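You operate a simulated robot arm through the tools that you are given. There is no shell and no other tool.

Carry out the task below with a simulated robot arm. There is one attempt and no reset: what you move stays moved.

Task
Rethread feed four on the first creel and clear its lamp.
Fine: The yarn's teal toggle through the brass guide, then the white guide, then into its black cup; then lift the red-ball lever, then press this creel's blue reset key. Leave the other feeds as they are.

It is judged by the outcome, as a careful person would: the job done as asked, and still so three seconds after it is handed in. It fails if anything else is knocked over, pushed out of place, dropped, spilled or broken.

Robot
A 7-joint arm with a fingered hand, fixed in place. Base frame: the origin is at the foot of the arm, x ahead of it, y to its left, z up. Units: m, degrees, N and s.
With the tool pointing down near the work surface it reaches from about 0.82 to 0.92 m from the base axis. Its first joint turns from -143.0 to 143.0 degrees. Payload 3 kg.
The tool frame sits at the grasp point between the pads (the TCP): z along the fingers, y along the line on which they close. The tips reach 0.026 m beyond it. Largest opening 0.148 m; the body of the gripper starts 0.073 m behind the TCP. The gripper is a hand of 3 fingers: y runs from the thumb to the fingers, the wrist lies at [0, 0, -0.229] in the tool frame, and closing takes about 1.5 s.
Orientation is told as [roll, pitch, yaw] about the base's x, y, z axes, in that order, counted from this pose: with the fingers straight down and closing along the base's y, the tool's x points along the base's -x, its y along +y and its z along -z.

Tools
- The arm moves only by the tool apply_moves. Its argument "steps" is text: rows parted by semicolons, each of 6 numbers parted by spaces: the shift along the base's x, y, z in units of 100 mm (1.0 is 100 mm), then the turn, a rotation vector about the base's x, y, z in units of 180 degrees (1.0 is 180 degrees). In form: dx dy dz ax ay az; .... A call has 1 to 20 rows; each row is the pose to reach, as a shift and turn from the pose commanded when the call began. "grip" is the finger opening in m, from 0 to 0.148, set as the call begins (left out, the last holds). A call with a number of a shift or a turn outside -1 to 1 is refused whole. Rows are played at 5 a second. More than 0.05 m and 8.6 degrees between two rows, or a gripper value outside its range, and nothing of the call is played. A pose out of reach is approached as far as the arm can. The call stops where the force on the tool passes 40 N (or 10 N more than at its start, if that is more) or the arm is blocked; 0.2 s more then pass. The fingers move at their own pace (about 0.153 m/s each) and stop on an object; they squeeze with about 28 N. The grip force told is the motor's: it shows also when the fingers shut on nothing. Time passes only in rows, and 0.2 s behind the last, so rows that repeat a pose let the fingers close. It gives the time, the measured TCP pose, the force on the tool (base axes), the opening and the grip force at its end, in the units of the frame above (readings bear some noise), with the torque about the TCP (base axes, N m) and any sound that the robot's microphone picked up.
- Cameras (640 x 400 px; columns grow to the right, rows downward): "scene" is fixed at [0.2216, -0.5009, 1.8906]; the picture's right is [0.96, -0.26, 0.00], its down [-0.13, -0.47, -0.87] and it looks along [0.23, 0.84, -0.49] (base axes); focal length 319 px, centre (320, 200). "wrist" rides on the gripper at [0.067, -0.039, -0.09] in the tool frame; the picture's right is [0.50, 0.87, 0.00], its down [-0.66, 0.38, -0.65] and it looks along [-0.57, 0.33, 0.76] (tool axes); focal length 222 px, centre (320, 200). There is no depth. A picture from a camera that has moved, and an enlarged one, comes with that camera's place and axes in the base frame and with its lens.
- capture(camera): a new picture of that camera. No time passes.
- move_column(by): slides the trunk up (or, below 0, down) by that many m; the arm rides with it, the base frame stays. It gives what a move gives, with no picture.
- move_fingers(finger1, finger2, thumb_bend): sets how far each is bent, from 0 (flat) to 100 (curled in); at 30 the hand is open as for a grip, at 70 the pads meet at the TCP. One left out holds its place. A second passes; each finger stops where it meets its share of the squeeze, and holds until it gets a number again. A gripper value or a shape takes the hand back. It gives what a move gives, with no picture; readings hold the bend of each and the force on the fingers (four entries, about 0 where the hand has none), thumb and palm.
- preshape(shape): the hand has 3 fingers and takes this shape, open, in about a second: jaw (thumb against the fingers, like two jaws); tri (thumb and two fingers); tip (a fingertip pinch); poke (one finger out to press); point (the index stretched); flat (the hand flat); cup (the hand cupped); fist (a fist). The gripper value then closes the fingers along that shape, each until it touches; the sizes above hold for jaw. It gives what a move gives, with no picture.
- zoom(camera, box): a new picture of the part [left, top, right, bottom] of that camera's present view, enlarged. No time passes.
- job_done(): hands the job in; it is judged then, once.

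Places have to be worked out from the pictures, the camera data and where the tool is seen. Open the gripper and draw the arm clear of the work before you hand the job in, unless the task says otherwise.

The tools are called as a command line: name --argument value ..., lists and objects as JSON in quotes. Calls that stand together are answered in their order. apply_moves: Moves the arm, as the interface text tells. Its arguments: {"type":"object","properties":{"steps":{"type":"string"},"grip":{"type":"number"}},"required":["steps"]} The other tools are called the same way: move_column (by) slides the trunk up or down; preshape (shape) gives the hand a shape; move_fingers (finger1, finger2, thumb_bend) moves the fingers one by one; capture (camera) takes a picture; zoom (camera, box) takes an enlarged picture of a part of a camera's view; job_done () hands the job in.

At the start:

```text
time: 0.0
tool_pos: [0.3707, 0.6017, 1.4679]
orientation: [0.0, 0.0, 0.1]
contact_force: [-0.8, -0.4, 0.3]
ft_torque: [0.02, 0.01, -0.02]
grip_width: 0.1476
finger_force: 0.0
shape: jaw
bend: [30.0, 30.0, 30.0]
finger forces: [0.0, 0.1, 0.0, 0.1, 0.0, 0.0]
trunk travel left (down, up): [-0.867, 0.023]
```

scene: 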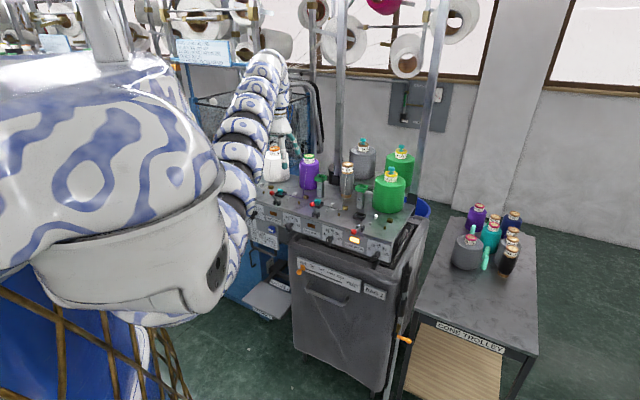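
wrist: 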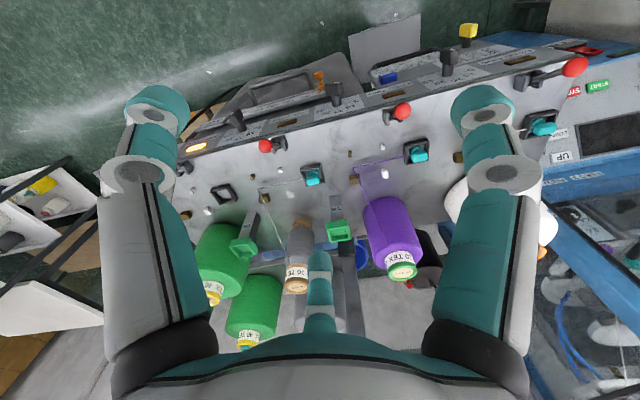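

I'll begin by looking closely at the creel from both cameras before moving anything.

zoom --camera "scene" --box '[240, 130, 440, 270]'

zoom --camera "wrist" --box '[160, 20, 400, 170]'

zoom --camera "wrist" --box '[160, 120, 400, 270]'

zoom --camera "wrist" --box '[360, 10, 640, 185]'

```text
2.86 times, centred on (340, 200) of scene
camera zoom: at [0.2216, -0.5009, 1.8906], right [0.96, -0.26, 0.0], down [-0.13, -0.47, -0.87], along [0.23, 0.84, -0.49], focal length 911 px, centre (263, 200)
```

zoom: 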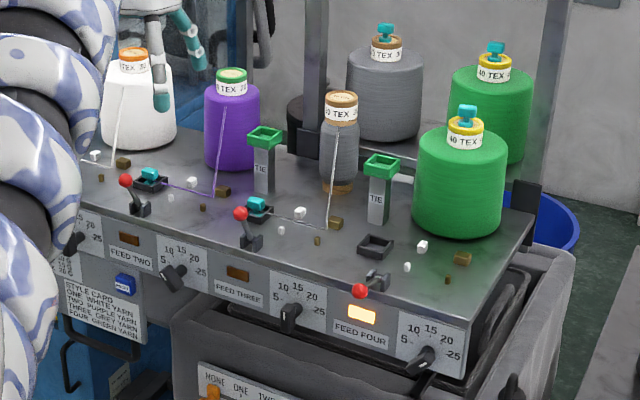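

```text
2.67 times, centred on (280, 95) of wrist
camera zoom: at [0.3023, 0.5631, 1.5564], right [-0.5, 0.87, 0.0], down [0.66, 0.38, 0.65], along [0.57, 0.33, -0.76], focal length 592 px, centre (427, 480)
```

zoom: 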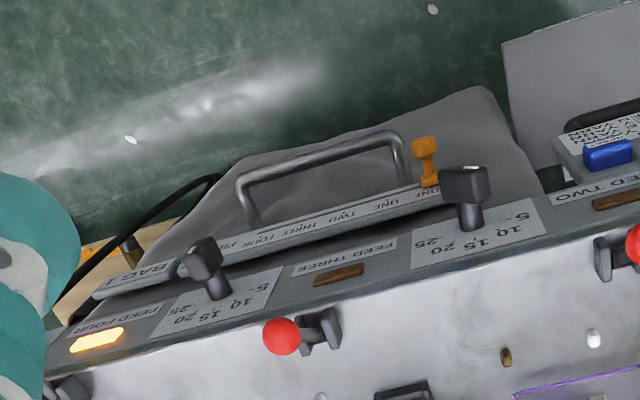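

```text
2.67 times, centred on (280, 195) of wrist
camera zoom: at [0.3023, 0.5631, 1.5564], right [-0.5, 0.87, 0.0], down [0.66, 0.38, 0.65], along [0.57, 0.33, -0.76], focal length 592 px, centre (427, 213)
```

zoom: 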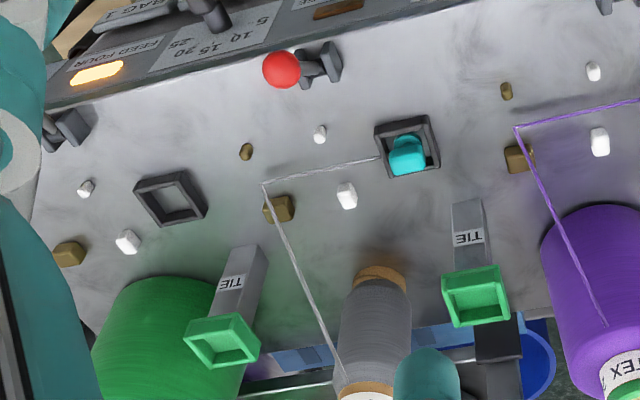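

```text
2.29 times, centred on (500, 98) of wrist
camera zoom: at [0.3023, 0.5631, 1.5564], right [-0.5, 0.87, 0.0], down [0.66, 0.38, 0.65], along [0.57, 0.33, -0.76], focal length 508 px, centre (-91, 434)
```

zoom: 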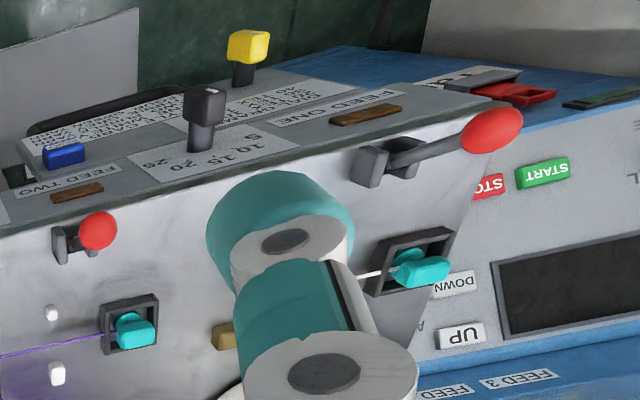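

Both views agree: the creel runs diagonally, with feed four (lit lamp) at about (0.63, 0.45, 1.13). I'll zoom in deeper to see the toggles, guides, cups and labels.

zoom --camera "scene" --box '[345, 195, 425, 245]'

zoom --camera "scene" --box '[365, 140, 425, 178]'

zoom --camera "scene" --box '[300, 185, 364, 225]'

zoom --camera "scene" --box '[240, 190, 320, 240]'

zoom --camera "scene" --box '[160, 20, 320, 120]'

```text
8.00 times, centred on (385, 220) of scene
camera zoom: at [0.2216, -0.5009, 1.8906], right [0.96, -0.26, 0.0], down [-0.13, -0.47, -0.87], along [0.23, 0.84, -0.49], focal length 2552 px, centre (-200, 40)
```

zoom: 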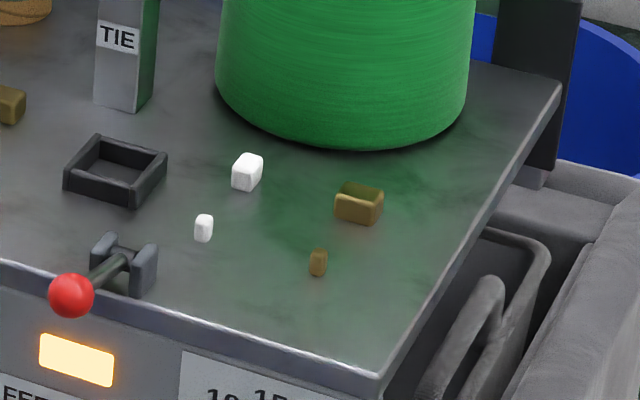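

```text
10.53 times, centred on (395, 159) of scene
camera zoom: at [0.2216, -0.5009, 1.8906], right [0.96, -0.26, 0.0], down [-0.13, -0.47, -0.87], along [0.23, 0.84, -0.49], focal length 3357 px, centre (-470, 632)
```

zoom: 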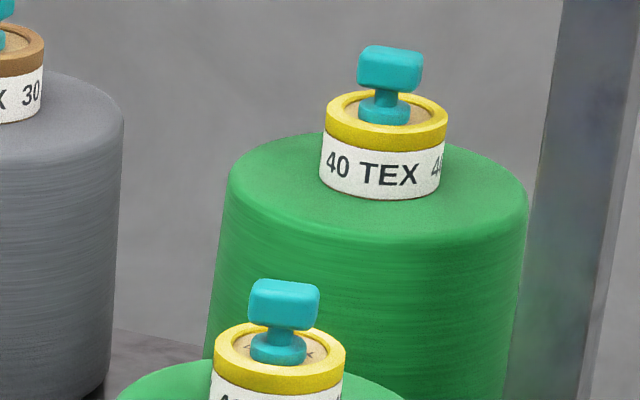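

```text
10.00 times, centred on (332, 205) of scene
camera zoom: at [0.2216, -0.5009, 1.8906], right [0.96, -0.26, 0.0], down [-0.13, -0.47, -0.87], along [0.23, 0.84, -0.49], focal length 3189 px, centre (200, 150)
```

zoom: 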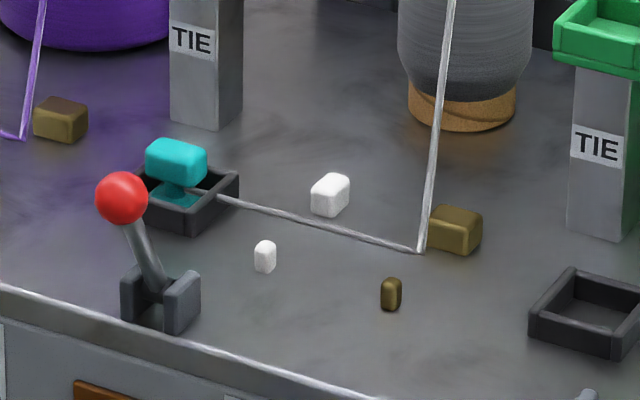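

```text
8.00 times, centred on (280, 215) of scene
camera zoom: at [0.2216, -0.5009, 1.8906], right [0.96, -0.26, 0.0], down [-0.13, -0.47, -0.87], along [0.23, 0.84, -0.49], focal length 2552 px, centre (640, 80)
```

zoom: 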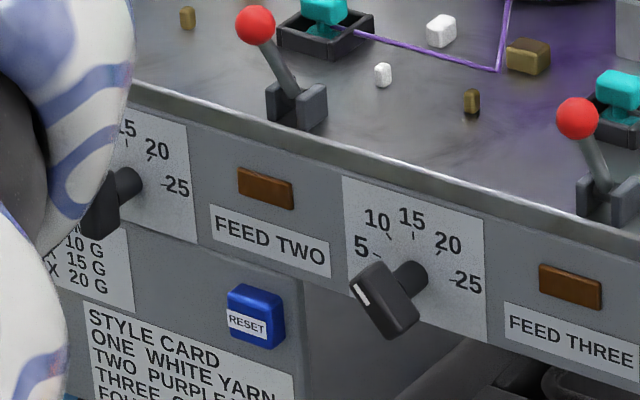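

```text
4.00 times, centred on (240, 70) of scene
camera zoom: at [0.2216, -0.5009, 1.8906], right [0.96, -0.26, 0.0], down [-0.13, -0.47, -0.87], along [0.23, 0.84, -0.49], focal length 1276 px, centre (640, 720)
```

zoom: 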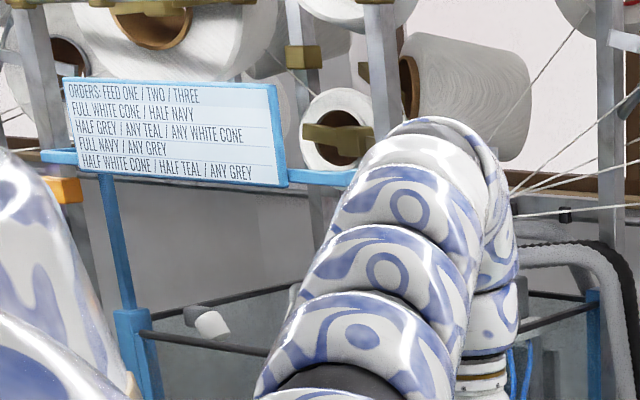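

The front green cone (feed four's place) carries a teal toggle on its tube; each guide is a pair of posts (block and peg) the yarn runs between, as on feeds two and three. The blue RESET key sits by the style card. I'll try the hand's shapes here in free space to see which pinches finely.

preshape --shape "tip"

capture --camera "wrist"

zoom --camera "scene" --box '[230, 90, 330, 180]'

```text
time: 0.9
tool_pos: [0.3705, 0.6017, 1.4665]
orientation: [0.1, 0.1, 0.1]
contact_force: [0.0, -0.5, 0.0]
ft_torque: [0.0, 0.03, -0.03]
grip_width: 0.148
finger_force: 0.0
shape: tip
bend: [30.0, 30.0, 30.0]
finger forces: [0.0, 0.0, 0.0, 0.0, 0.0, 0.0]
trunk travel left (down, up): [-0.867, 0.023]
```

```text
taken
camera wrist: at [0.3023, 0.5631, 1.5564], right [-0.5, 0.87, 0.0], down [0.66, 0.38, 0.65], along [0.57, 0.33, -0.76], focal length 222 px, centre (320, 200)
```

wrist: 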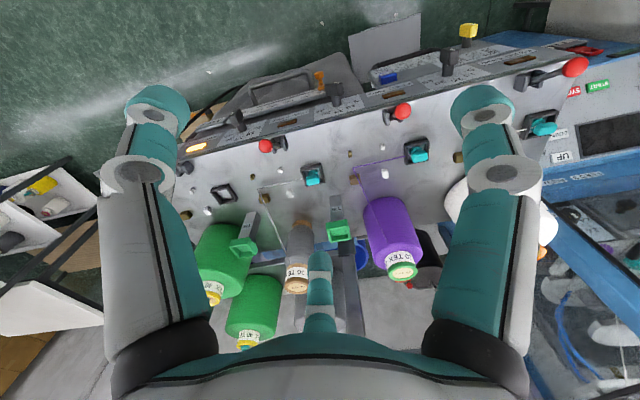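

```text
4.44 times, centred on (280, 135) of scene
camera zoom: at [0.2216, -0.5009, 1.8906], right [0.96, -0.26, 0.0], down [-0.13, -0.47, -0.87], along [0.23, 0.84, -0.49], focal length 1418 px, centre (498, 489)
```

zoom: 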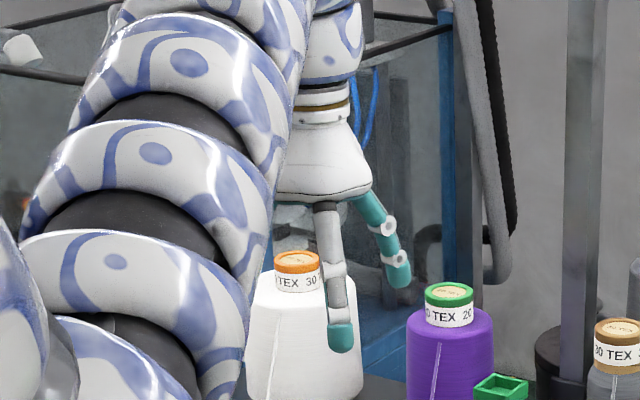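

The open tip shape looks like jaw. I'll close it part-way in the air to see how the fingertips meet.

apply_moves --steps "0 0 0 0 0 0; 0 0 0 0 0 0; 0 0 0 0 0 0; 0 0 0 0 0 0; 0 0 0 0 0 0; 0 0 0 0 0 0; 0 0 0 0 0 0" --grip 0.02

capture --camera "wrist"

zoom --camera "scene" --box '[230, 90, 330, 180]'

```text
time: 2.5
tool_pos: [0.3698, 0.6024, 1.466]
orientation: [0.0, 0.0, 0.0]
contact_force: [0.8, 0.7, 0.1]
ft_torque: [0.0, -0.01, 0.03]
grip_width: 0.0203
finger_force: 0.0
shape: tip
bend: [74.0, 74.0, 70.0]
finger forces: [0.0, 0.0, 0.0, 0.1, 0.1, 0.0]
trunk travel left (down, up): [-0.867, 0.023]
```

```text
taken
camera wrist: at [0.3023, 0.5631, 1.5563], right [-0.5, 0.87, 0.0], down [0.66, 0.38, 0.65], along [0.57, 0.33, -0.76], focal length 222 px, centre (320, 200)
```

wrist: 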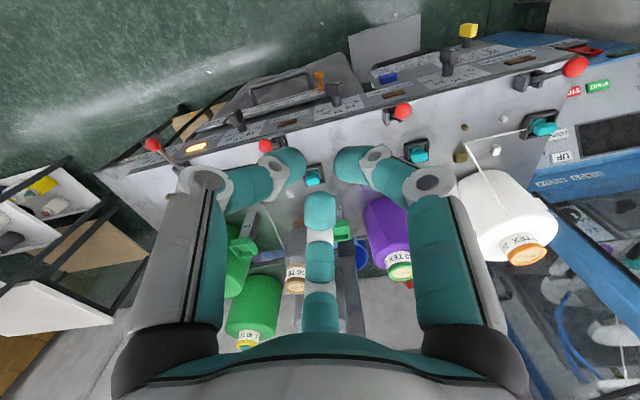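

```text
4.44 times, centred on (280, 135) of scene
camera zoom: at [0.2216, -0.5009, 1.8906], right [0.96, -0.26, 0.0], down [-0.13, -0.47, -0.87], along [0.23, 0.84, -0.49], focal length 1418 px, centre (498, 489)
```

zoom: 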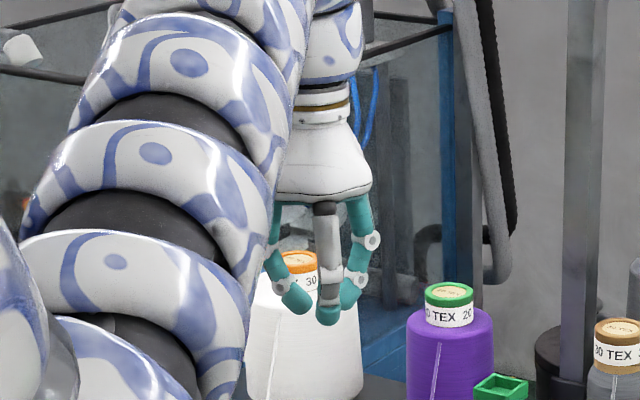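

The tips converge as a tripod. I'll check the jaw shape when partly closed, for comparison.

preshape --shape "jaw"

apply_moves --steps "0 0 0 0 0 0; 0 0 0 0 0 0; 0 0 0 0 0 0; 0 0 0 0 0 0; 0 0 0 0 0 0; 0 0 0 0 0 0; 0 0 0 0 0 0" --grip 0.02

capture --camera "wrist"

zoom --camera "scene" --box '[250, 130, 310, 180]'

```text
time: 3.4
tool_pos: [0.3701, 0.6025, 1.4666]
orientation: [-0.1, -0.1, 0.1]
contact_force: [-0.4, 0.4, 0.7]
ft_torque: [-0.04, -0.02, 0.0]
grip_width: 0.1478
finger_force: 0.0
shape: jaw
bend: [30.0, 30.0, 30.0]
finger forces: [0.0, 0.0, 0.1, 0.0, 0.0, 0.1]
trunk travel left (down, up): [-0.867, 0.023]
```

```text
time: 5.0
tool_pos: [0.3707, 0.6024, 1.466]
orientation: [0.0, 0.1, 0.1]
contact_force: [-0.1, -0.4, -0.5]
ft_torque: [0.0, 0.01, 0.03]
grip_width: 0.0203
finger_force: 0.1
shape: jaw
bend: [74.0, 74.0, 70.0]
finger forces: [0.1, 0.0, 0.1, 0.1, 0.0, 0.0]
trunk travel left (down, up): [-0.867, 0.023]
```

```text
taken
camera wrist: at [0.3023, 0.5631, 1.5564], right [-0.5, 0.87, 0.0], down [0.66, 0.38, 0.65], along [0.57, 0.33, -0.76], focal length 222 px, centre (320, 200)
```

wrist: 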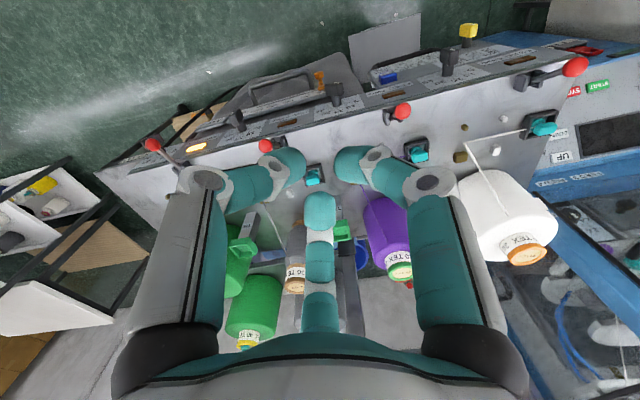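

```text
8.00 times, centred on (280, 155) of scene
camera zoom: at [0.2216, -0.5009, 1.8906], right [0.96, -0.26, 0.0], down [-0.13, -0.47, -0.87], along [0.23, 0.84, -0.49], focal length 2552 px, centre (640, 560)
```

zoom: 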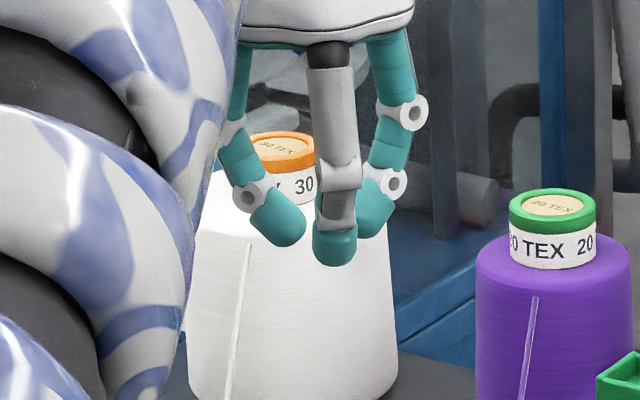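

Jaw and tip behave the same here. Next I'll carry the hand (still at z≈1.467, well above the cones) toward feed four, turning the wrist by -45° so that the thumb is on the front side of the creel.

apply_moves --steps "0.25 -0.1 0 0 0 -0.02; 0.5 -0.2 0 0 0 -0.04; 0.75 -0.3 0 0 0 -0.06; 0.9 -0.36 0 0 0 -0.08"

apply_moves --steps "0.25 -0.1 0 0 0 -0.02; 0.5 -0.2 0 0 0 -0.04; 0.75 -0.3 0 0 0 -0.06; 0.9 -0.36 0 0 0 -0.08"

apply_moves --steps "0.25 -0.1 0 0 0 -0.02; 0.5 -0.2 0 0 0 -0.04; 0.75 -0.3 0 0 0 -0.06; 0.9 -0.36 0 0 0 -0.09"

capture --camera "wrist"

capture --camera "scene"

```text
time: 6.0
tool_pos: [0.4611, 0.5678, 1.4678]
orientation: [0.1, 0.0, -14.4]
contact_force: [-1.0, 0.4, -0.3]
ft_torque: [0.01, -0.02, -0.03]
grip_width: 0.0206
finger_force: 0.0
shape: jaw
bend: [74.0, 74.0, 70.0]
finger forces: [0.0, 0.1, 0.0, 0.1, 0.1, 0.0]
trunk travel left (down, up): [-0.867, 0.023]
```

```text
time: 7.0
tool_pos: [0.5535, 0.5158, 1.464]
orientation: [0.0, 0.1, -28.9]
contact_force: [1.0, 0.1, -0.3]
ft_torque: [0.05, 0.12, 0.02]
grip_width: 0.0201
finger_force: 0.1
shape: jaw
bend: [74.0, 74.0, 70.0]
finger forces: [0.0, 0.1, 0.0, 0.0, 0.0, 0.0]
out of reach, approached as far as the arm can: row 1, 2, 3, 4
trunk travel left (down, up): [-0.867, 0.023]
```

```text
time: 8.0
tool_pos: [0.6077, 0.4748, 1.4639]
orientation: [0.1, -0.2, -45.0]
contact_force: [0.0, 1.5, -1.2]
ft_torque: [-0.06, -0.14, -0.02]
grip_width: 0.0203
finger_force: 0.1
shape: jaw
bend: [74.0, 74.0, 70.0]
finger forces: [0.0, 0.0, 0.1, 0.1, 0.1, 0.0]
out of reach, approached as far as the arm can: row 1, 2, 3, 4
trunk travel left (down, up): [-0.867, 0.023]
```

```text
taken
camera wrist: at [0.5317, 0.4949, 1.5527], right [0.26, 0.97, 0.0], down [0.73, -0.2, 0.66], along [0.63, -0.17, -0.75], focal length 222 px, centre (320, 200)
```

wrist: 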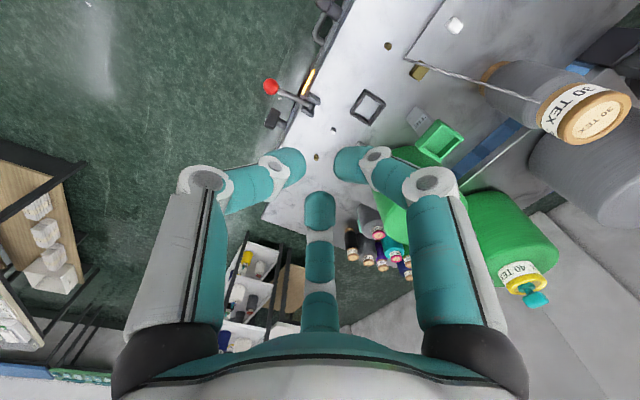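

```text
taken
```

scene: 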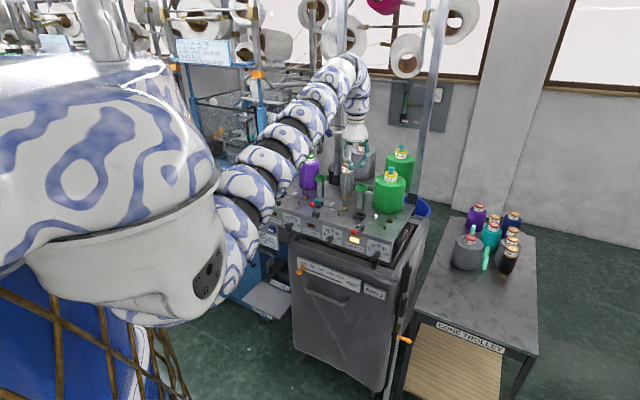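

The arm is at full stretch at this height with the hand straight down (radius ≈0.77). Reach will need the tool tilted outward and/or a lower hand; first I'll look closer at feed four from here.

zoom --camera "wrist" --box '[240, 40, 480, 190]'

zoom --camera "wrist" --box '[380, 170, 580, 310]'

zoom --camera "scene" --box '[280, 120, 440, 220]'

```text
2.67 times, centred on (360, 115) of wrist
camera zoom: at [0.5317, 0.4949, 1.5527], right [0.26, 0.97, 0.0], down [0.73, -0.2, 0.66], along [0.63, -0.17, -0.75], focal length 592 px, centre (213, 427)
```

zoom: 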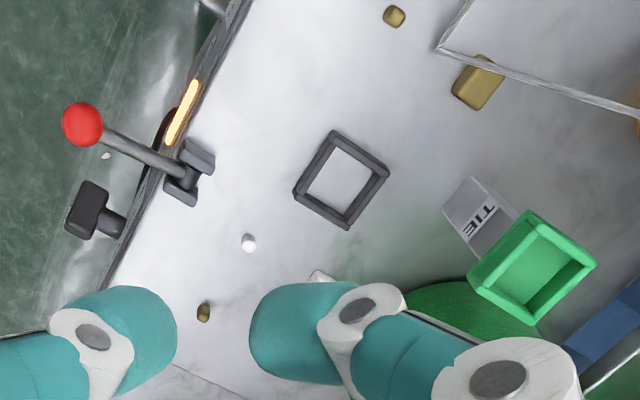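

```text
2.86 times, centred on (480, 240) of wrist
camera zoom: at [0.5317, 0.4949, 1.5527], right [0.26, 0.97, 0.0], down [0.73, -0.2, 0.66], along [0.63, -0.17, -0.75], focal length 635 px, centre (-137, 86)
```

zoom: 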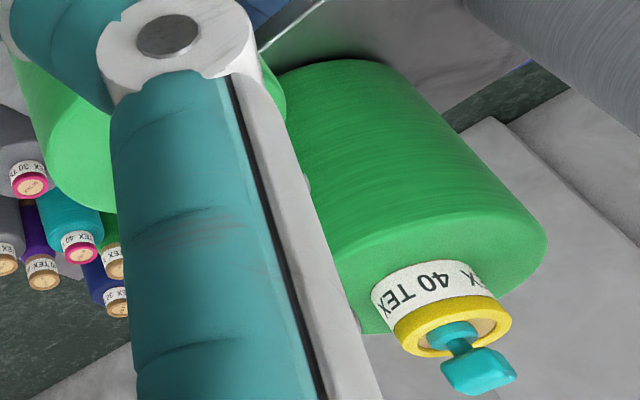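

```text
4.00 times, centred on (360, 170) of scene
camera zoom: at [0.2216, -0.5009, 1.8906], right [0.96, -0.26, 0.0], down [-0.13, -0.47, -0.87], along [0.23, 0.84, -0.49], focal length 1276 px, centre (160, 320)
```

zoom: 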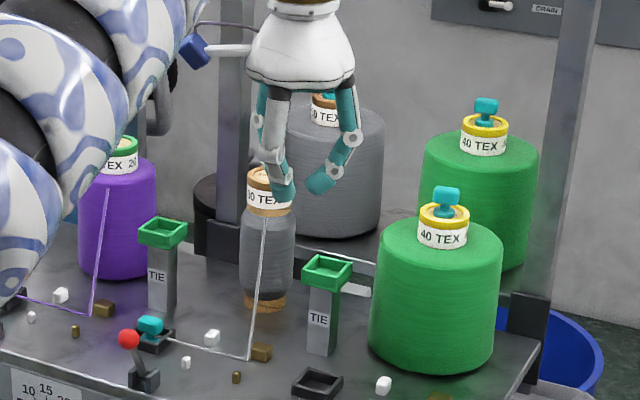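

Triangulating several points gives: panel top z≈1.167; brass gate centre ≈ (u 0.217, v 0.853), white gate ≈ (0.156, 0.854), cup ≈ (0.094, 0.854) in creel coordinates (u along the creel, v away from the robot), toggle on feed-four cone ≈ (0.83, 0.60, 1.35). I'll open the fingers partly and tilt the tool 50° outward so the arm can reach the cone top.

apply_moves --steps "0 0 0 0.0245 -0.0245 0; 0 0 0 0.049 -0.049 0; 0 0 0 0.0735 -0.0735 0; 0 0 0 0.098 -0.098 0; 0 0 0 0.1225 -0.1225 0; 0 0 0 0.147 -0.147 0; 0 0 0 0.1715 -0.1715 0; 0 0 0 0.1964 -0.1964 0" --grip 0.08

capture --camera "wrist"

capture --camera "scene"

```text
time: 9.8
tool_pos: [0.6104, 0.4727, 1.4638]
orientation: [50.1, 0.0, -44.8]
contact_force: [-0.3, -0.5, -0.2]
ft_torque: [0.01, -0.01, 0.0]
grip_width: 0.0798
finger_force: 0.0
shape: jaw
bend: [34.0, 34.0, 70.0]
finger forces: [0.0, 0.1, 0.0, 0.0, 0.0, 0.0]
trunk travel left (down, up): [-0.867, 0.023]
```

```text
taken
camera wrist: at [0.4951, 0.4535, 1.4907], right [0.04, 0.75, 0.67], down [0.28, -0.65, 0.71], along [0.96, 0.16, -0.23], focal length 222 px, centre (320, 200)
```

wrist: 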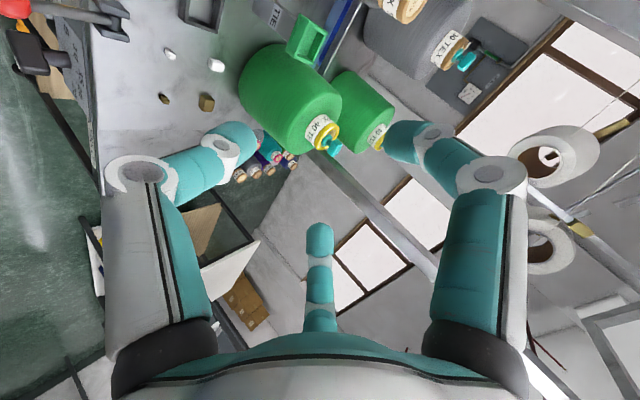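

```text
taken
```

scene: 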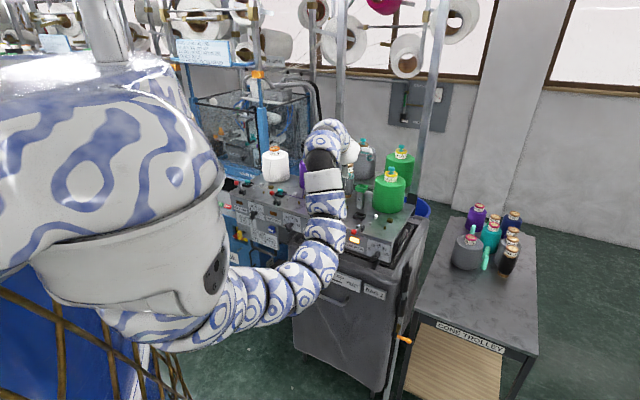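

The tilt worked and the feed-four toggle is visible straight ahead. I'll zoom on it to fix its place and its bar's direction.

zoom --camera "wrist" --box '[280, 110, 376, 170]'

zoom --camera "scene" --box '[370, 155, 410, 180]'

zoom --camera "wrist" --box '[90, 0, 330, 150]'

zoom --camera "scene" --box '[220, 110, 420, 260]'

```text
6.67 times, centred on (328, 140) of wrist
camera zoom: at [0.4951, 0.4535, 1.4907], right [0.04, 0.75, 0.67], down [0.28, -0.65, 0.71], along [0.96, 0.16, -0.23], focal length 1481 px, centre (267, 600)
```

zoom: 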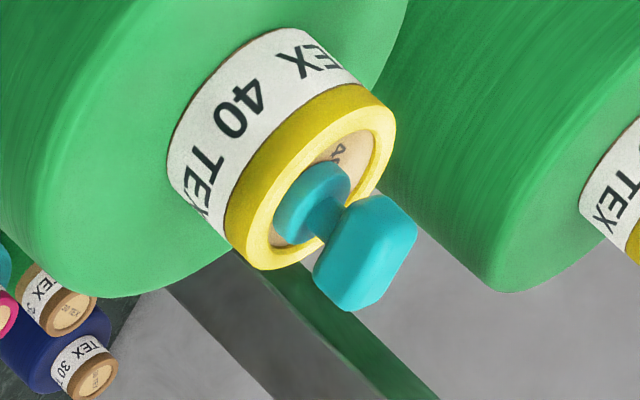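

```text
16.00 times, centred on (390, 168) of scene
camera zoom: at [0.2216, -0.5009, 1.8906], right [0.96, -0.26, 0.0], down [-0.13, -0.47, -0.87], along [0.23, 0.84, -0.49], focal length 5103 px, centre (-800, 720)
```

zoom: 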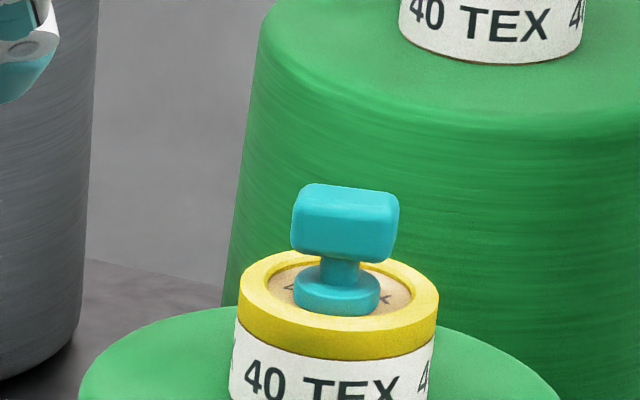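

```text
2.67 times, centred on (210, 75) of wrist
camera zoom: at [0.4951, 0.4535, 1.4907], right [0.04, 0.75, 0.67], down [0.28, -0.65, 0.71], along [0.96, 0.16, -0.23], focal length 592 px, centre (613, 533)
```

zoom: 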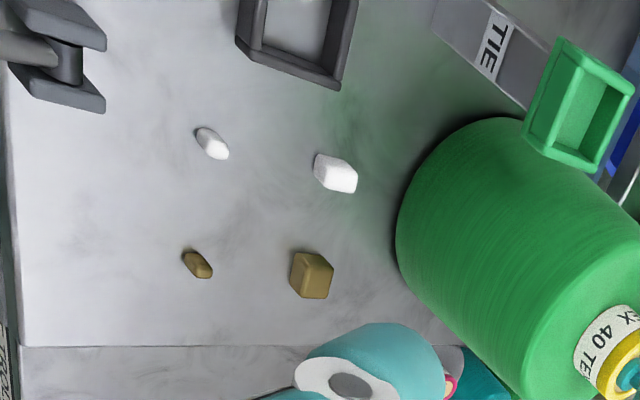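

```text
2.67 times, centred on (320, 185) of scene
camera zoom: at [0.2216, -0.5009, 1.8906], right [0.96, -0.26, 0.0], down [-0.13, -0.47, -0.87], along [0.23, 0.84, -0.49], focal length 850 px, centre (320, 240)
```

zoom: 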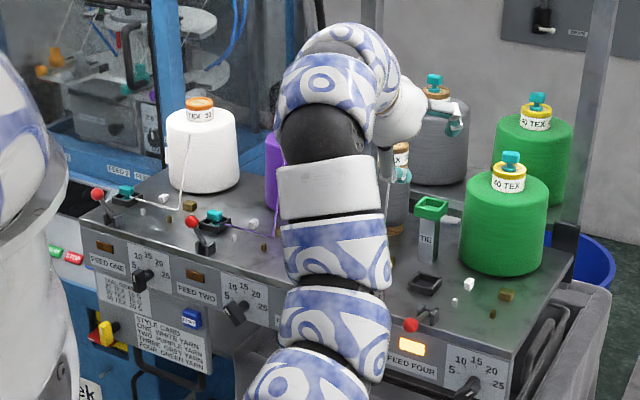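

Both views agree on the bar of feed four's toggle: centre ≈ (0.824, 0.586, 1.359), about 26 mm wide, base on the tube at z≈1.335. I'll raise the trunk slightly for reach, then roll the hand about its own axis by 55° so that one finger comes on top and no finger hangs low.

move_column --by 0.02

apply_moves --steps "0 0 0 0.0236 0.0236 -0.0281; 0 0 0 0.0473 0.0473 -0.0561; 0 0 0 0.0709 0.0709 -0.0842; 0 0 0 0.0946 0.0946 -0.1122; 0 0 0 0.1182 0.1182 -0.1403; 0 0 0 0.1419 0.1419 -0.1683; 0 0 0 0.1655 0.1655 -0.1964"

capture --camera "wrist"

capture --camera "scene"

```text
time: 10.5
tool_pos: [0.6109, 0.4729, 1.4821]
orientation: [50.0, 0.0, -44.8]
contact_force: [0.3, -0.4, -0.3]
ft_torque: [0.03, -0.02, 0.04]
grip_width: 0.0793
finger_force: 0.0
shape: jaw
bend: [34.0, 34.0, 70.0]
finger forces: [0.0, 0.0, 0.1, 0.0, 0.0, 0.0]
trunk travel left (down, up): [-0.887, 0.003]
```

```text
time: 12.1
tool_pos: [0.6099, 0.4732, 1.4828]
orientation: [34.3, 38.8, -87.5]
contact_force: [0.4, -0.1, 0.3]
ft_torque: [0.0, -0.01, -0.02]
grip_width: 0.0798
finger_force: 0.1
shape: jaw
bend: [34.0, 34.0, 70.0]
finger forces: [0.0, 0.1, 0.0, 0.0, 0.1, 0.0]
trunk travel left (down, up): [-0.887, 0.003]
```

```text
taken
camera wrist: at [0.5264, 0.4883, 1.5653], right [0.71, 0.11, 0.69], down [-0.01, -0.98, 0.17], along [0.7, -0.13, -0.7], focal length 222 px, centre (320, 200)
```

wrist: 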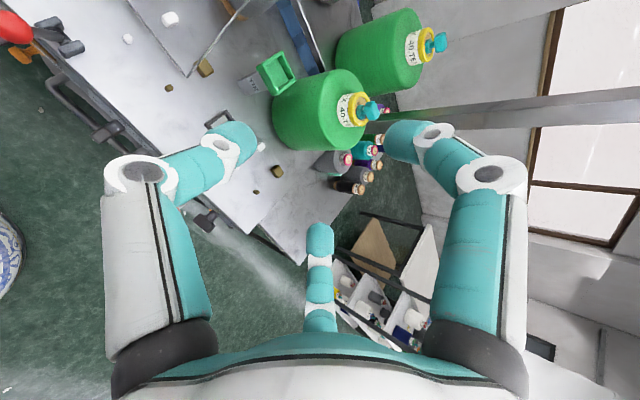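

```text
taken
```

scene: 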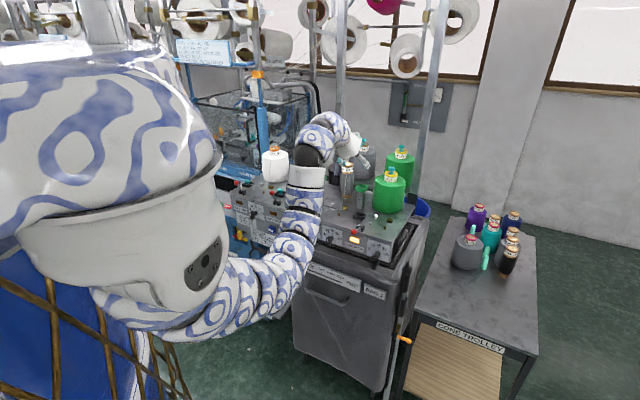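

The hand is rolled as wanted (one finger up, two below). Now I ease the tilt to 40° and advance part-way toward the toggle, staying above everything.

apply_moves --steps "0.25 0.1 -0.05 -0.0098 0.0098 0; 0.5 0.2 -0.1 -0.0196 0.0196 0; 0.75 0.3 -0.15 -0.0295 0.0295 0; 1.0 0.4 -0.2 -0.0393 0.0393 0"

move_fingers --finger1 52 --finger2 52 --thumb_bend 52

capture --camera "wrist"

zoom --camera "scene" --box '[280, 90, 440, 190]'

```text
time: 13.1
tool_pos: [0.7115, 0.5126, 1.4624]
orientation: [25.8, 31.8, -92.5]
contact_force: [0.3, 0.1, -0.9]
ft_torque: [-0.01, 0.02, 0.0]
grip_width: 0.0797
finger_force: 0.0
shape: jaw
bend: [34.0, 34.0, 70.0]
finger forces: [0.1, 0.1, 0.1, 0.0, 0.0, 0.1]
trunk travel left (down, up): [-0.887, 0.003]
```

```text
time: 14.1
tool_pos: [0.7113, 0.5127, 1.4632]
orientation: [25.7, 31.9, -92.6]
contact_force: [-0.2, 0.5, 0.3]
ft_torque: [0.02, 0.0, -0.02]
grip_width: 0.0555
finger_force: 0.1
shape: fingers
bend: [52.0, 52.0, 52.0]
finger forces: [0.0, 0.0, 0.0, 0.0, 0.1, 0.1]
trunk travel left (down, up): [-0.887, 0.003]
```

```text
taken
camera wrist: at [0.6376, 0.5387, 1.5524], right [0.79, 0.19, 0.58], down [0.02, -0.96, 0.3], along [0.61, -0.22, -0.76], focal length 222 px, centre (320, 200)
```

wrist: 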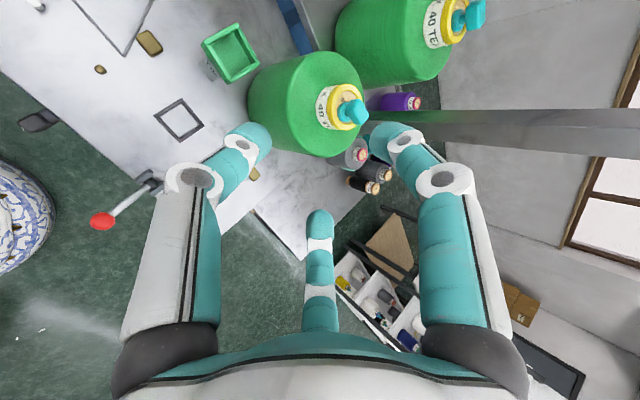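

```text
4.00 times, centred on (360, 140) of scene
camera zoom: at [0.2216, -0.5009, 1.8906], right [0.96, -0.26, 0.0], down [-0.13, -0.47, -0.87], along [0.23, 0.84, -0.49], focal length 1276 px, centre (160, 440)
```

zoom: 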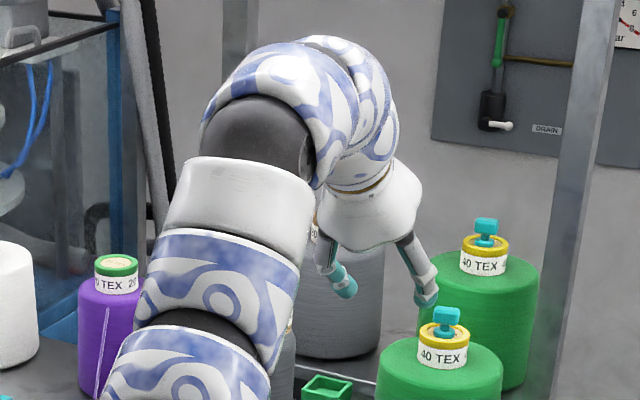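

The toggle now lies just ahead of the open fingers. I'll zoom to refine its location.

zoom --camera "wrist" --box '[300, 70, 404, 135]'

```text
6.15 times, centred on (352, 102) of wrist
camera zoom: at [0.6376, 0.5387, 1.5524], right [0.79, 0.19, 0.58], down [0.02, -0.96, 0.3], along [0.61, -0.22, -0.76], focal length 1367 px, centre (123, 800)
```

zoom: 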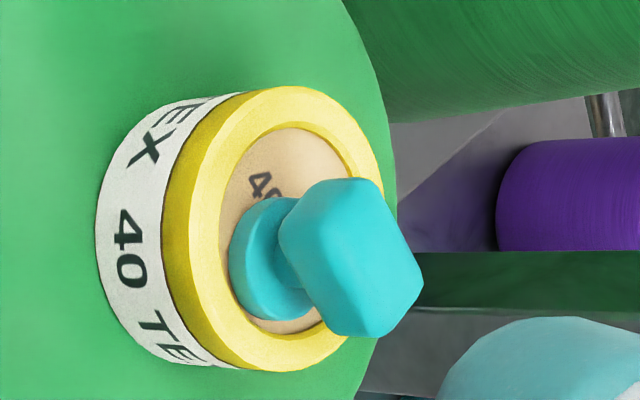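

From this view the bar lands at the same place (0.824, 0.586, 1.358). I move to a pre-grasp 80 mm back along the finger axis.

apply_moves --steps "0.25 0.12 -0.14 0 0 0; 0.5 0.25 -0.28 0 0 0; 0.76 0.37 -0.415 0 0 0"

zoom --camera "wrist" --box '[200, 60, 440, 210]'

zoom --camera "scene" --box '[340, 110, 440, 190]'

```text
time: 14.9
tool_pos: [0.7883, 0.5494, 1.4191]
orientation: [25.6, 31.7, -92.5]
contact_force: [-0.9, 0.2, 0.5]
ft_torque: [0.02, 0.0, 0.0]
grip_width: 0.0557
finger_force: 0.0
shape: fingers
bend: [52.0, 52.0, 52.0]
finger forces: [0.0, 0.1, 0.0, 0.0, 0.1, 0.0]
trunk travel left (down, up): [-0.887, 0.003]
```

```text
2.67 times, centred on (320, 135) of wrist
camera zoom: at [0.7146, 0.576, 1.5093], right [0.79, 0.19, 0.58], down [0.02, -0.96, 0.3], along [0.61, -0.22, -0.76], focal length 592 px, centre (320, 373)
```

zoom: 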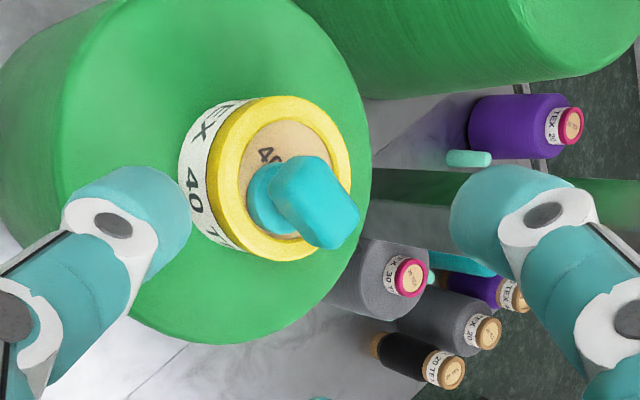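

```text
5.00 times, centred on (390, 150) of scene
camera zoom: at [0.2216, -0.5009, 1.8906], right [0.96, -0.26, 0.0], down [-0.13, -0.47, -0.87], along [0.23, 0.84, -0.49], focal length 1595 px, centre (-30, 450)
```

zoom: 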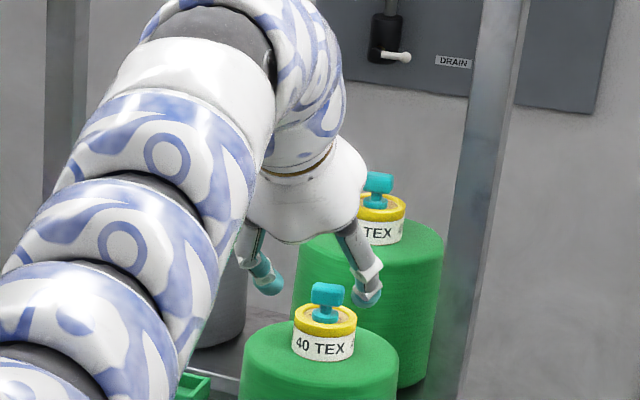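

Position is confirmed (0.822, 0.585, 1.358). One closer look at the bar's direction before closing on it.

zoom --camera "wrist" --box '[285, 110, 349, 150]'

zoom --camera "scene" --box '[378, 158, 402, 173]'

```text
10.00 times, centred on (317, 130) of wrist
camera zoom: at [0.7146, 0.576, 1.5093], right [0.79, 0.19, 0.58], down [0.02, -0.96, 0.3], along [0.61, -0.22, -0.76], focal length 2221 px, centre (350, 900)
```

zoom: 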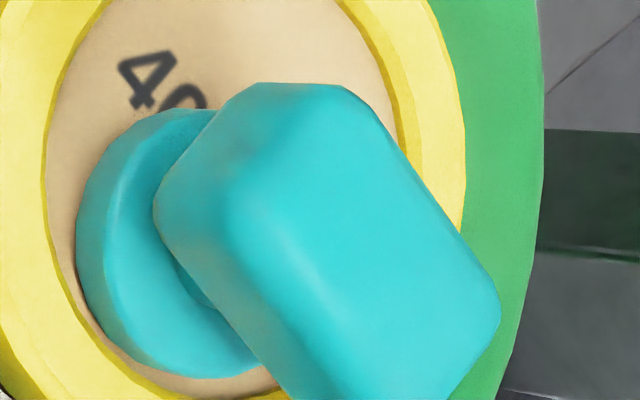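

```text
16.00 times, centred on (390, 166) of scene
camera zoom: at [0.2216, -0.5009, 1.8906], right [0.96, -0.26, 0.0], down [-0.13, -0.47, -0.87], along [0.23, 0.84, -0.49], focal length 5103 px, centre (-800, 752)
```

zoom: 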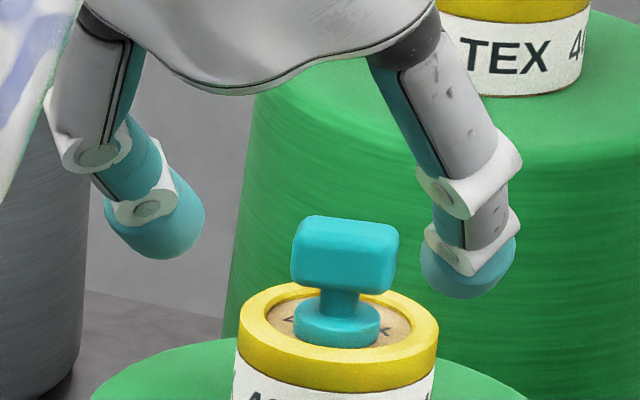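

The bar runs nearly along the creel (≈ -38° azimuth), a good match to the hand's roll. Advance along the finger axis to the grasp pose, fingers still open around the toggle.

apply_moves --steps "0.064 0.068 -0.11 0 0 0; 0.128 0.136 -0.22 0 0 0; 0.192 0.204 -0.33 0 0 0; 0.256 0.272 -0.435 0 0 0"

zoom --camera "wrist" --box '[220, 100, 420, 225]'

zoom --camera "scene" --box '[368, 140, 416, 170]'

```text
time: 15.9
tool_pos: [0.8028, 0.5667, 1.3944]
orientation: [25.7, 31.7, -92.4]
contact_force: [-0.8, -0.2, 0.3]
ft_torque: [0.01, -0.01, -0.02]
grip_width: 0.0558
finger_force: 0.0
shape: fingers
bend: [52.0, 52.0, 52.0]
finger forces: [0.0, 0.1, 0.0, 0.0, 0.0, 0.0]
out of reach, approached as far as the arm can: row 3, 4
trunk travel left (down, up): [-0.887, 0.003]
```

```text
3.20 times, centred on (320, 162) of wrist
camera zoom: at [0.7285, 0.5922, 1.4835], right [0.79, 0.19, 0.58], down [0.02, -0.96, 0.29], along [0.61, -0.22, -0.76], focal length 711 px, centre (320, 320)
```

zoom: 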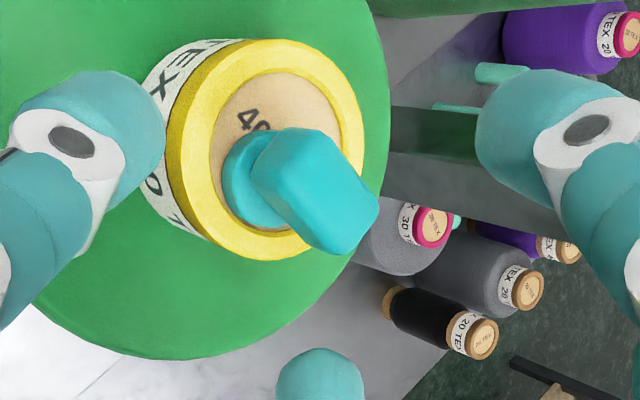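

```text
13.33 times, centred on (392, 155) of scene
camera zoom: at [0.2216, -0.5009, 1.8906], right [0.96, -0.26, 0.0], down [-0.13, -0.47, -0.87], along [0.23, 0.84, -0.49], focal length 4252 px, centre (-640, 800)
```

zoom: 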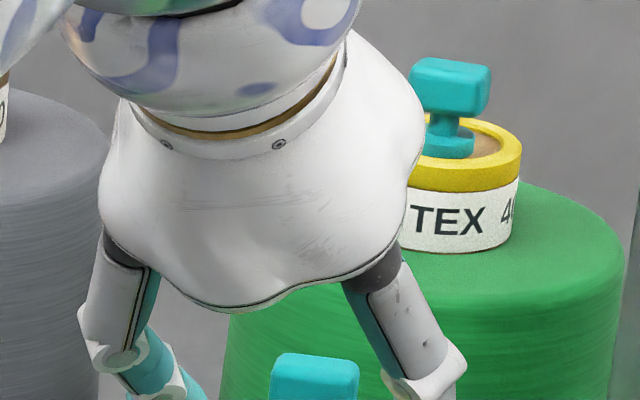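

At 40° tilt the arm stops about 24 mm short of the toggle. I'll back off a little and tilt to 48°, which brings the wrist closer to the robot and within reach.

apply_moves --steps "-0.09 -0.09 0.155 0 0 0; -0.18 -0.18 0.31 0.0105 -0.0105 0; -0.18 -0.18 0.31 0.0209 -0.0209 0; -0.18 -0.18 0.31 0.0314 -0.0314 0; -0.18 -0.18 0.31 0.0314 -0.0314 0"

zoom --camera "wrist" --box '[220, 60, 420, 185]'

```text
time: 17.1
tool_pos: [0.784, 0.5508, 1.4247]
orientation: [32.8, 37.5, -88.4]
contact_force: [-0.1, 0.4, 0.4]
ft_torque: [-0.03, 0.02, -0.02]
grip_width: 0.0556
finger_force: 0.1
shape: fingers
bend: [52.0, 52.0, 52.0]
finger forces: [0.1, 0.1, 0.0, 0.0, 0.0, 0.1]
trunk travel left (down, up): [-0.887, 0.003]
```

```text
3.20 times, centred on (320, 122) of wrist
camera zoom: at [0.7013, 0.5673, 1.5097], right [0.73, 0.13, 0.68], down [-0.01, -0.98, 0.2], along [0.69, -0.15, -0.71], focal length 711 px, centre (320, 448)
```

zoom: 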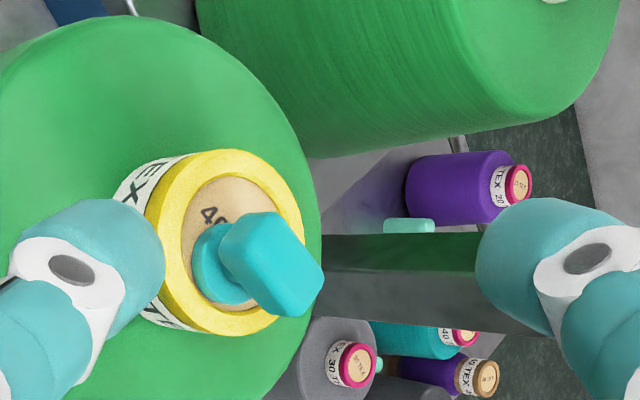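

Same position again, now in a reachable attitude. Advance to the grasp pose around the upper part of the bar.

apply_moves --steps "0.066 0.058 -0.114 0 0 0; 0.132 0.116 -0.228 0 0 0; 0.198 0.174 -0.342 0 0 0; 0.265 0.232 -0.457 0 0 0"

zoom --camera "wrist" --box '[220, 120, 420, 245]'

zoom --camera "scene" --box '[360, 140, 424, 180]'

```text
time: 18.1
tool_pos: [0.8121, 0.5723, 1.3794]
orientation: [32.6, 37.5, -88.6]
contact_force: [0.2, 0.3, -0.1]
ft_torque: [0.0, 0.0, -0.01]
grip_width: 0.0556
finger_force: 0.1
shape: fingers
bend: [52.0, 52.0, 52.0]
finger forces: [0.1, 0.0, 0.0, 0.1, 0.1, 0.1]
trunk travel left (down, up): [-0.887, 0.003]
```

```text
3.20 times, centred on (320, 182) of wrist
camera zoom: at [0.7297, 0.5892, 1.4638], right [0.73, 0.13, 0.67], down [-0.01, -0.98, 0.2], along [0.69, -0.15, -0.71], focal length 711 px, centre (320, 256)
```

zoom: 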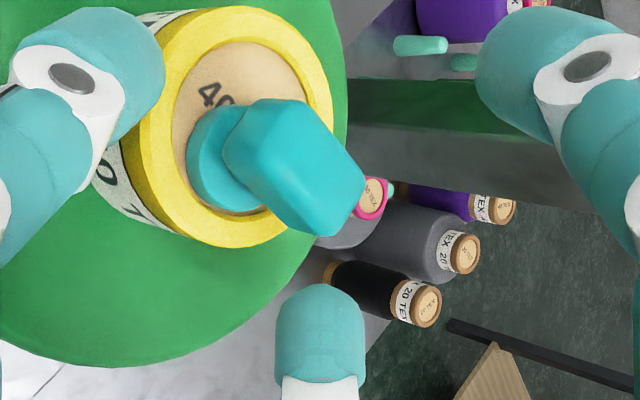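

```text
10.00 times, centred on (392, 160) of scene
camera zoom: at [0.2216, -0.5009, 1.8906], right [0.96, -0.26, 0.0], down [-0.13, -0.47, -0.87], along [0.23, 0.84, -0.49], focal length 3189 px, centre (-400, 600)
```

zoom: 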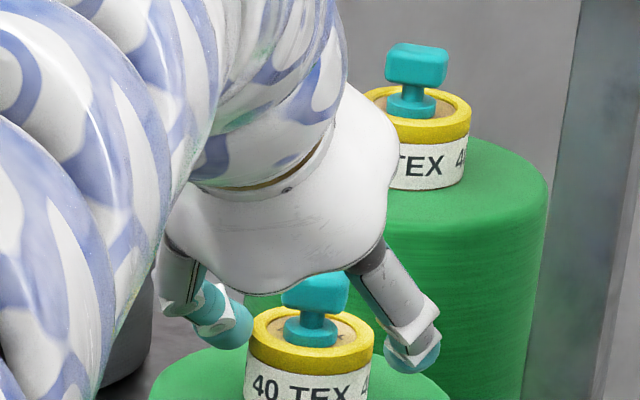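

The bar is centred between the three tips, but its middle lies right at tip level. I'll go 4 mm deeper, then close the fingers partway evenly.

apply_moves --steps "0.021 0.021 -0.027 0 0 0; 0.021 0.021 -0.027 0 0 0"

move_fingers --finger1 62 --finger2 62 --thumb_bend 62

zoom --camera "wrist" --box '[220, 120, 420, 245]'

zoom --camera "scene" --box '[376, 153, 408, 173]'

```text
time: 18.7
tool_pos: [0.8135, 0.5735, 1.3762]
orientation: [32.5, 37.5, -88.6]
contact_force: [-0.2, 0.5, 0.1]
ft_torque: [0.02, 0.01, 0.01]
grip_width: 0.0555
finger_force: 0.0
shape: fingers
bend: [52.0, 52.0, 52.0]
finger forces: [0.0, 0.0, 0.0, 0.0, 0.0, 0.1]
trunk travel left (down, up): [-0.887, 0.003]
```

```text
time: 19.7
tool_pos: [0.813, 0.5745, 1.3766]
orientation: [32.4, 37.6, -88.6]
contact_force: [-2.6, 1.5, 0.1]
ft_torque: [0.04, 0.11, 0.04]
grip_width: 0.0267
finger_force: 1.8
shape: fingers
bend: [62.0, 62.0, 61.0]
finger forces: [0.1, 0.0, 0.0, 0.0, 3.1, 0.0]
trunk travel left (down, up): [-0.887, 0.003]
heard: snap
```

```text
3.20 times, centred on (320, 182) of wrist
camera zoom: at [0.7301, 0.5916, 1.4603], right [0.73, 0.13, 0.67], down [-0.01, -0.98, 0.2], along [0.69, -0.15, -0.71], focal length 711 px, centre (320, 256)
```

zoom: 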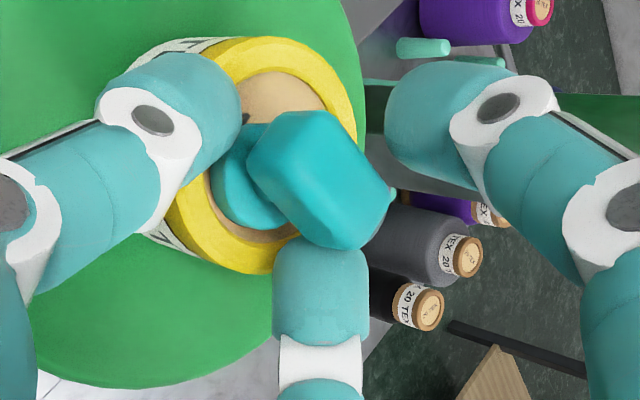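

```text
16.00 times, centred on (392, 163) of scene
camera zoom: at [0.2216, -0.5009, 1.8906], right [0.96, -0.26, 0.0], down [-0.13, -0.47, -0.87], along [0.23, 0.84, -0.49], focal length 5103 px, centre (-832, 792)
```

zoom: 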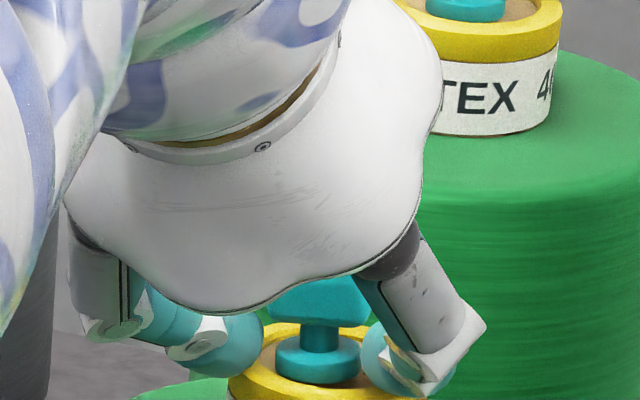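

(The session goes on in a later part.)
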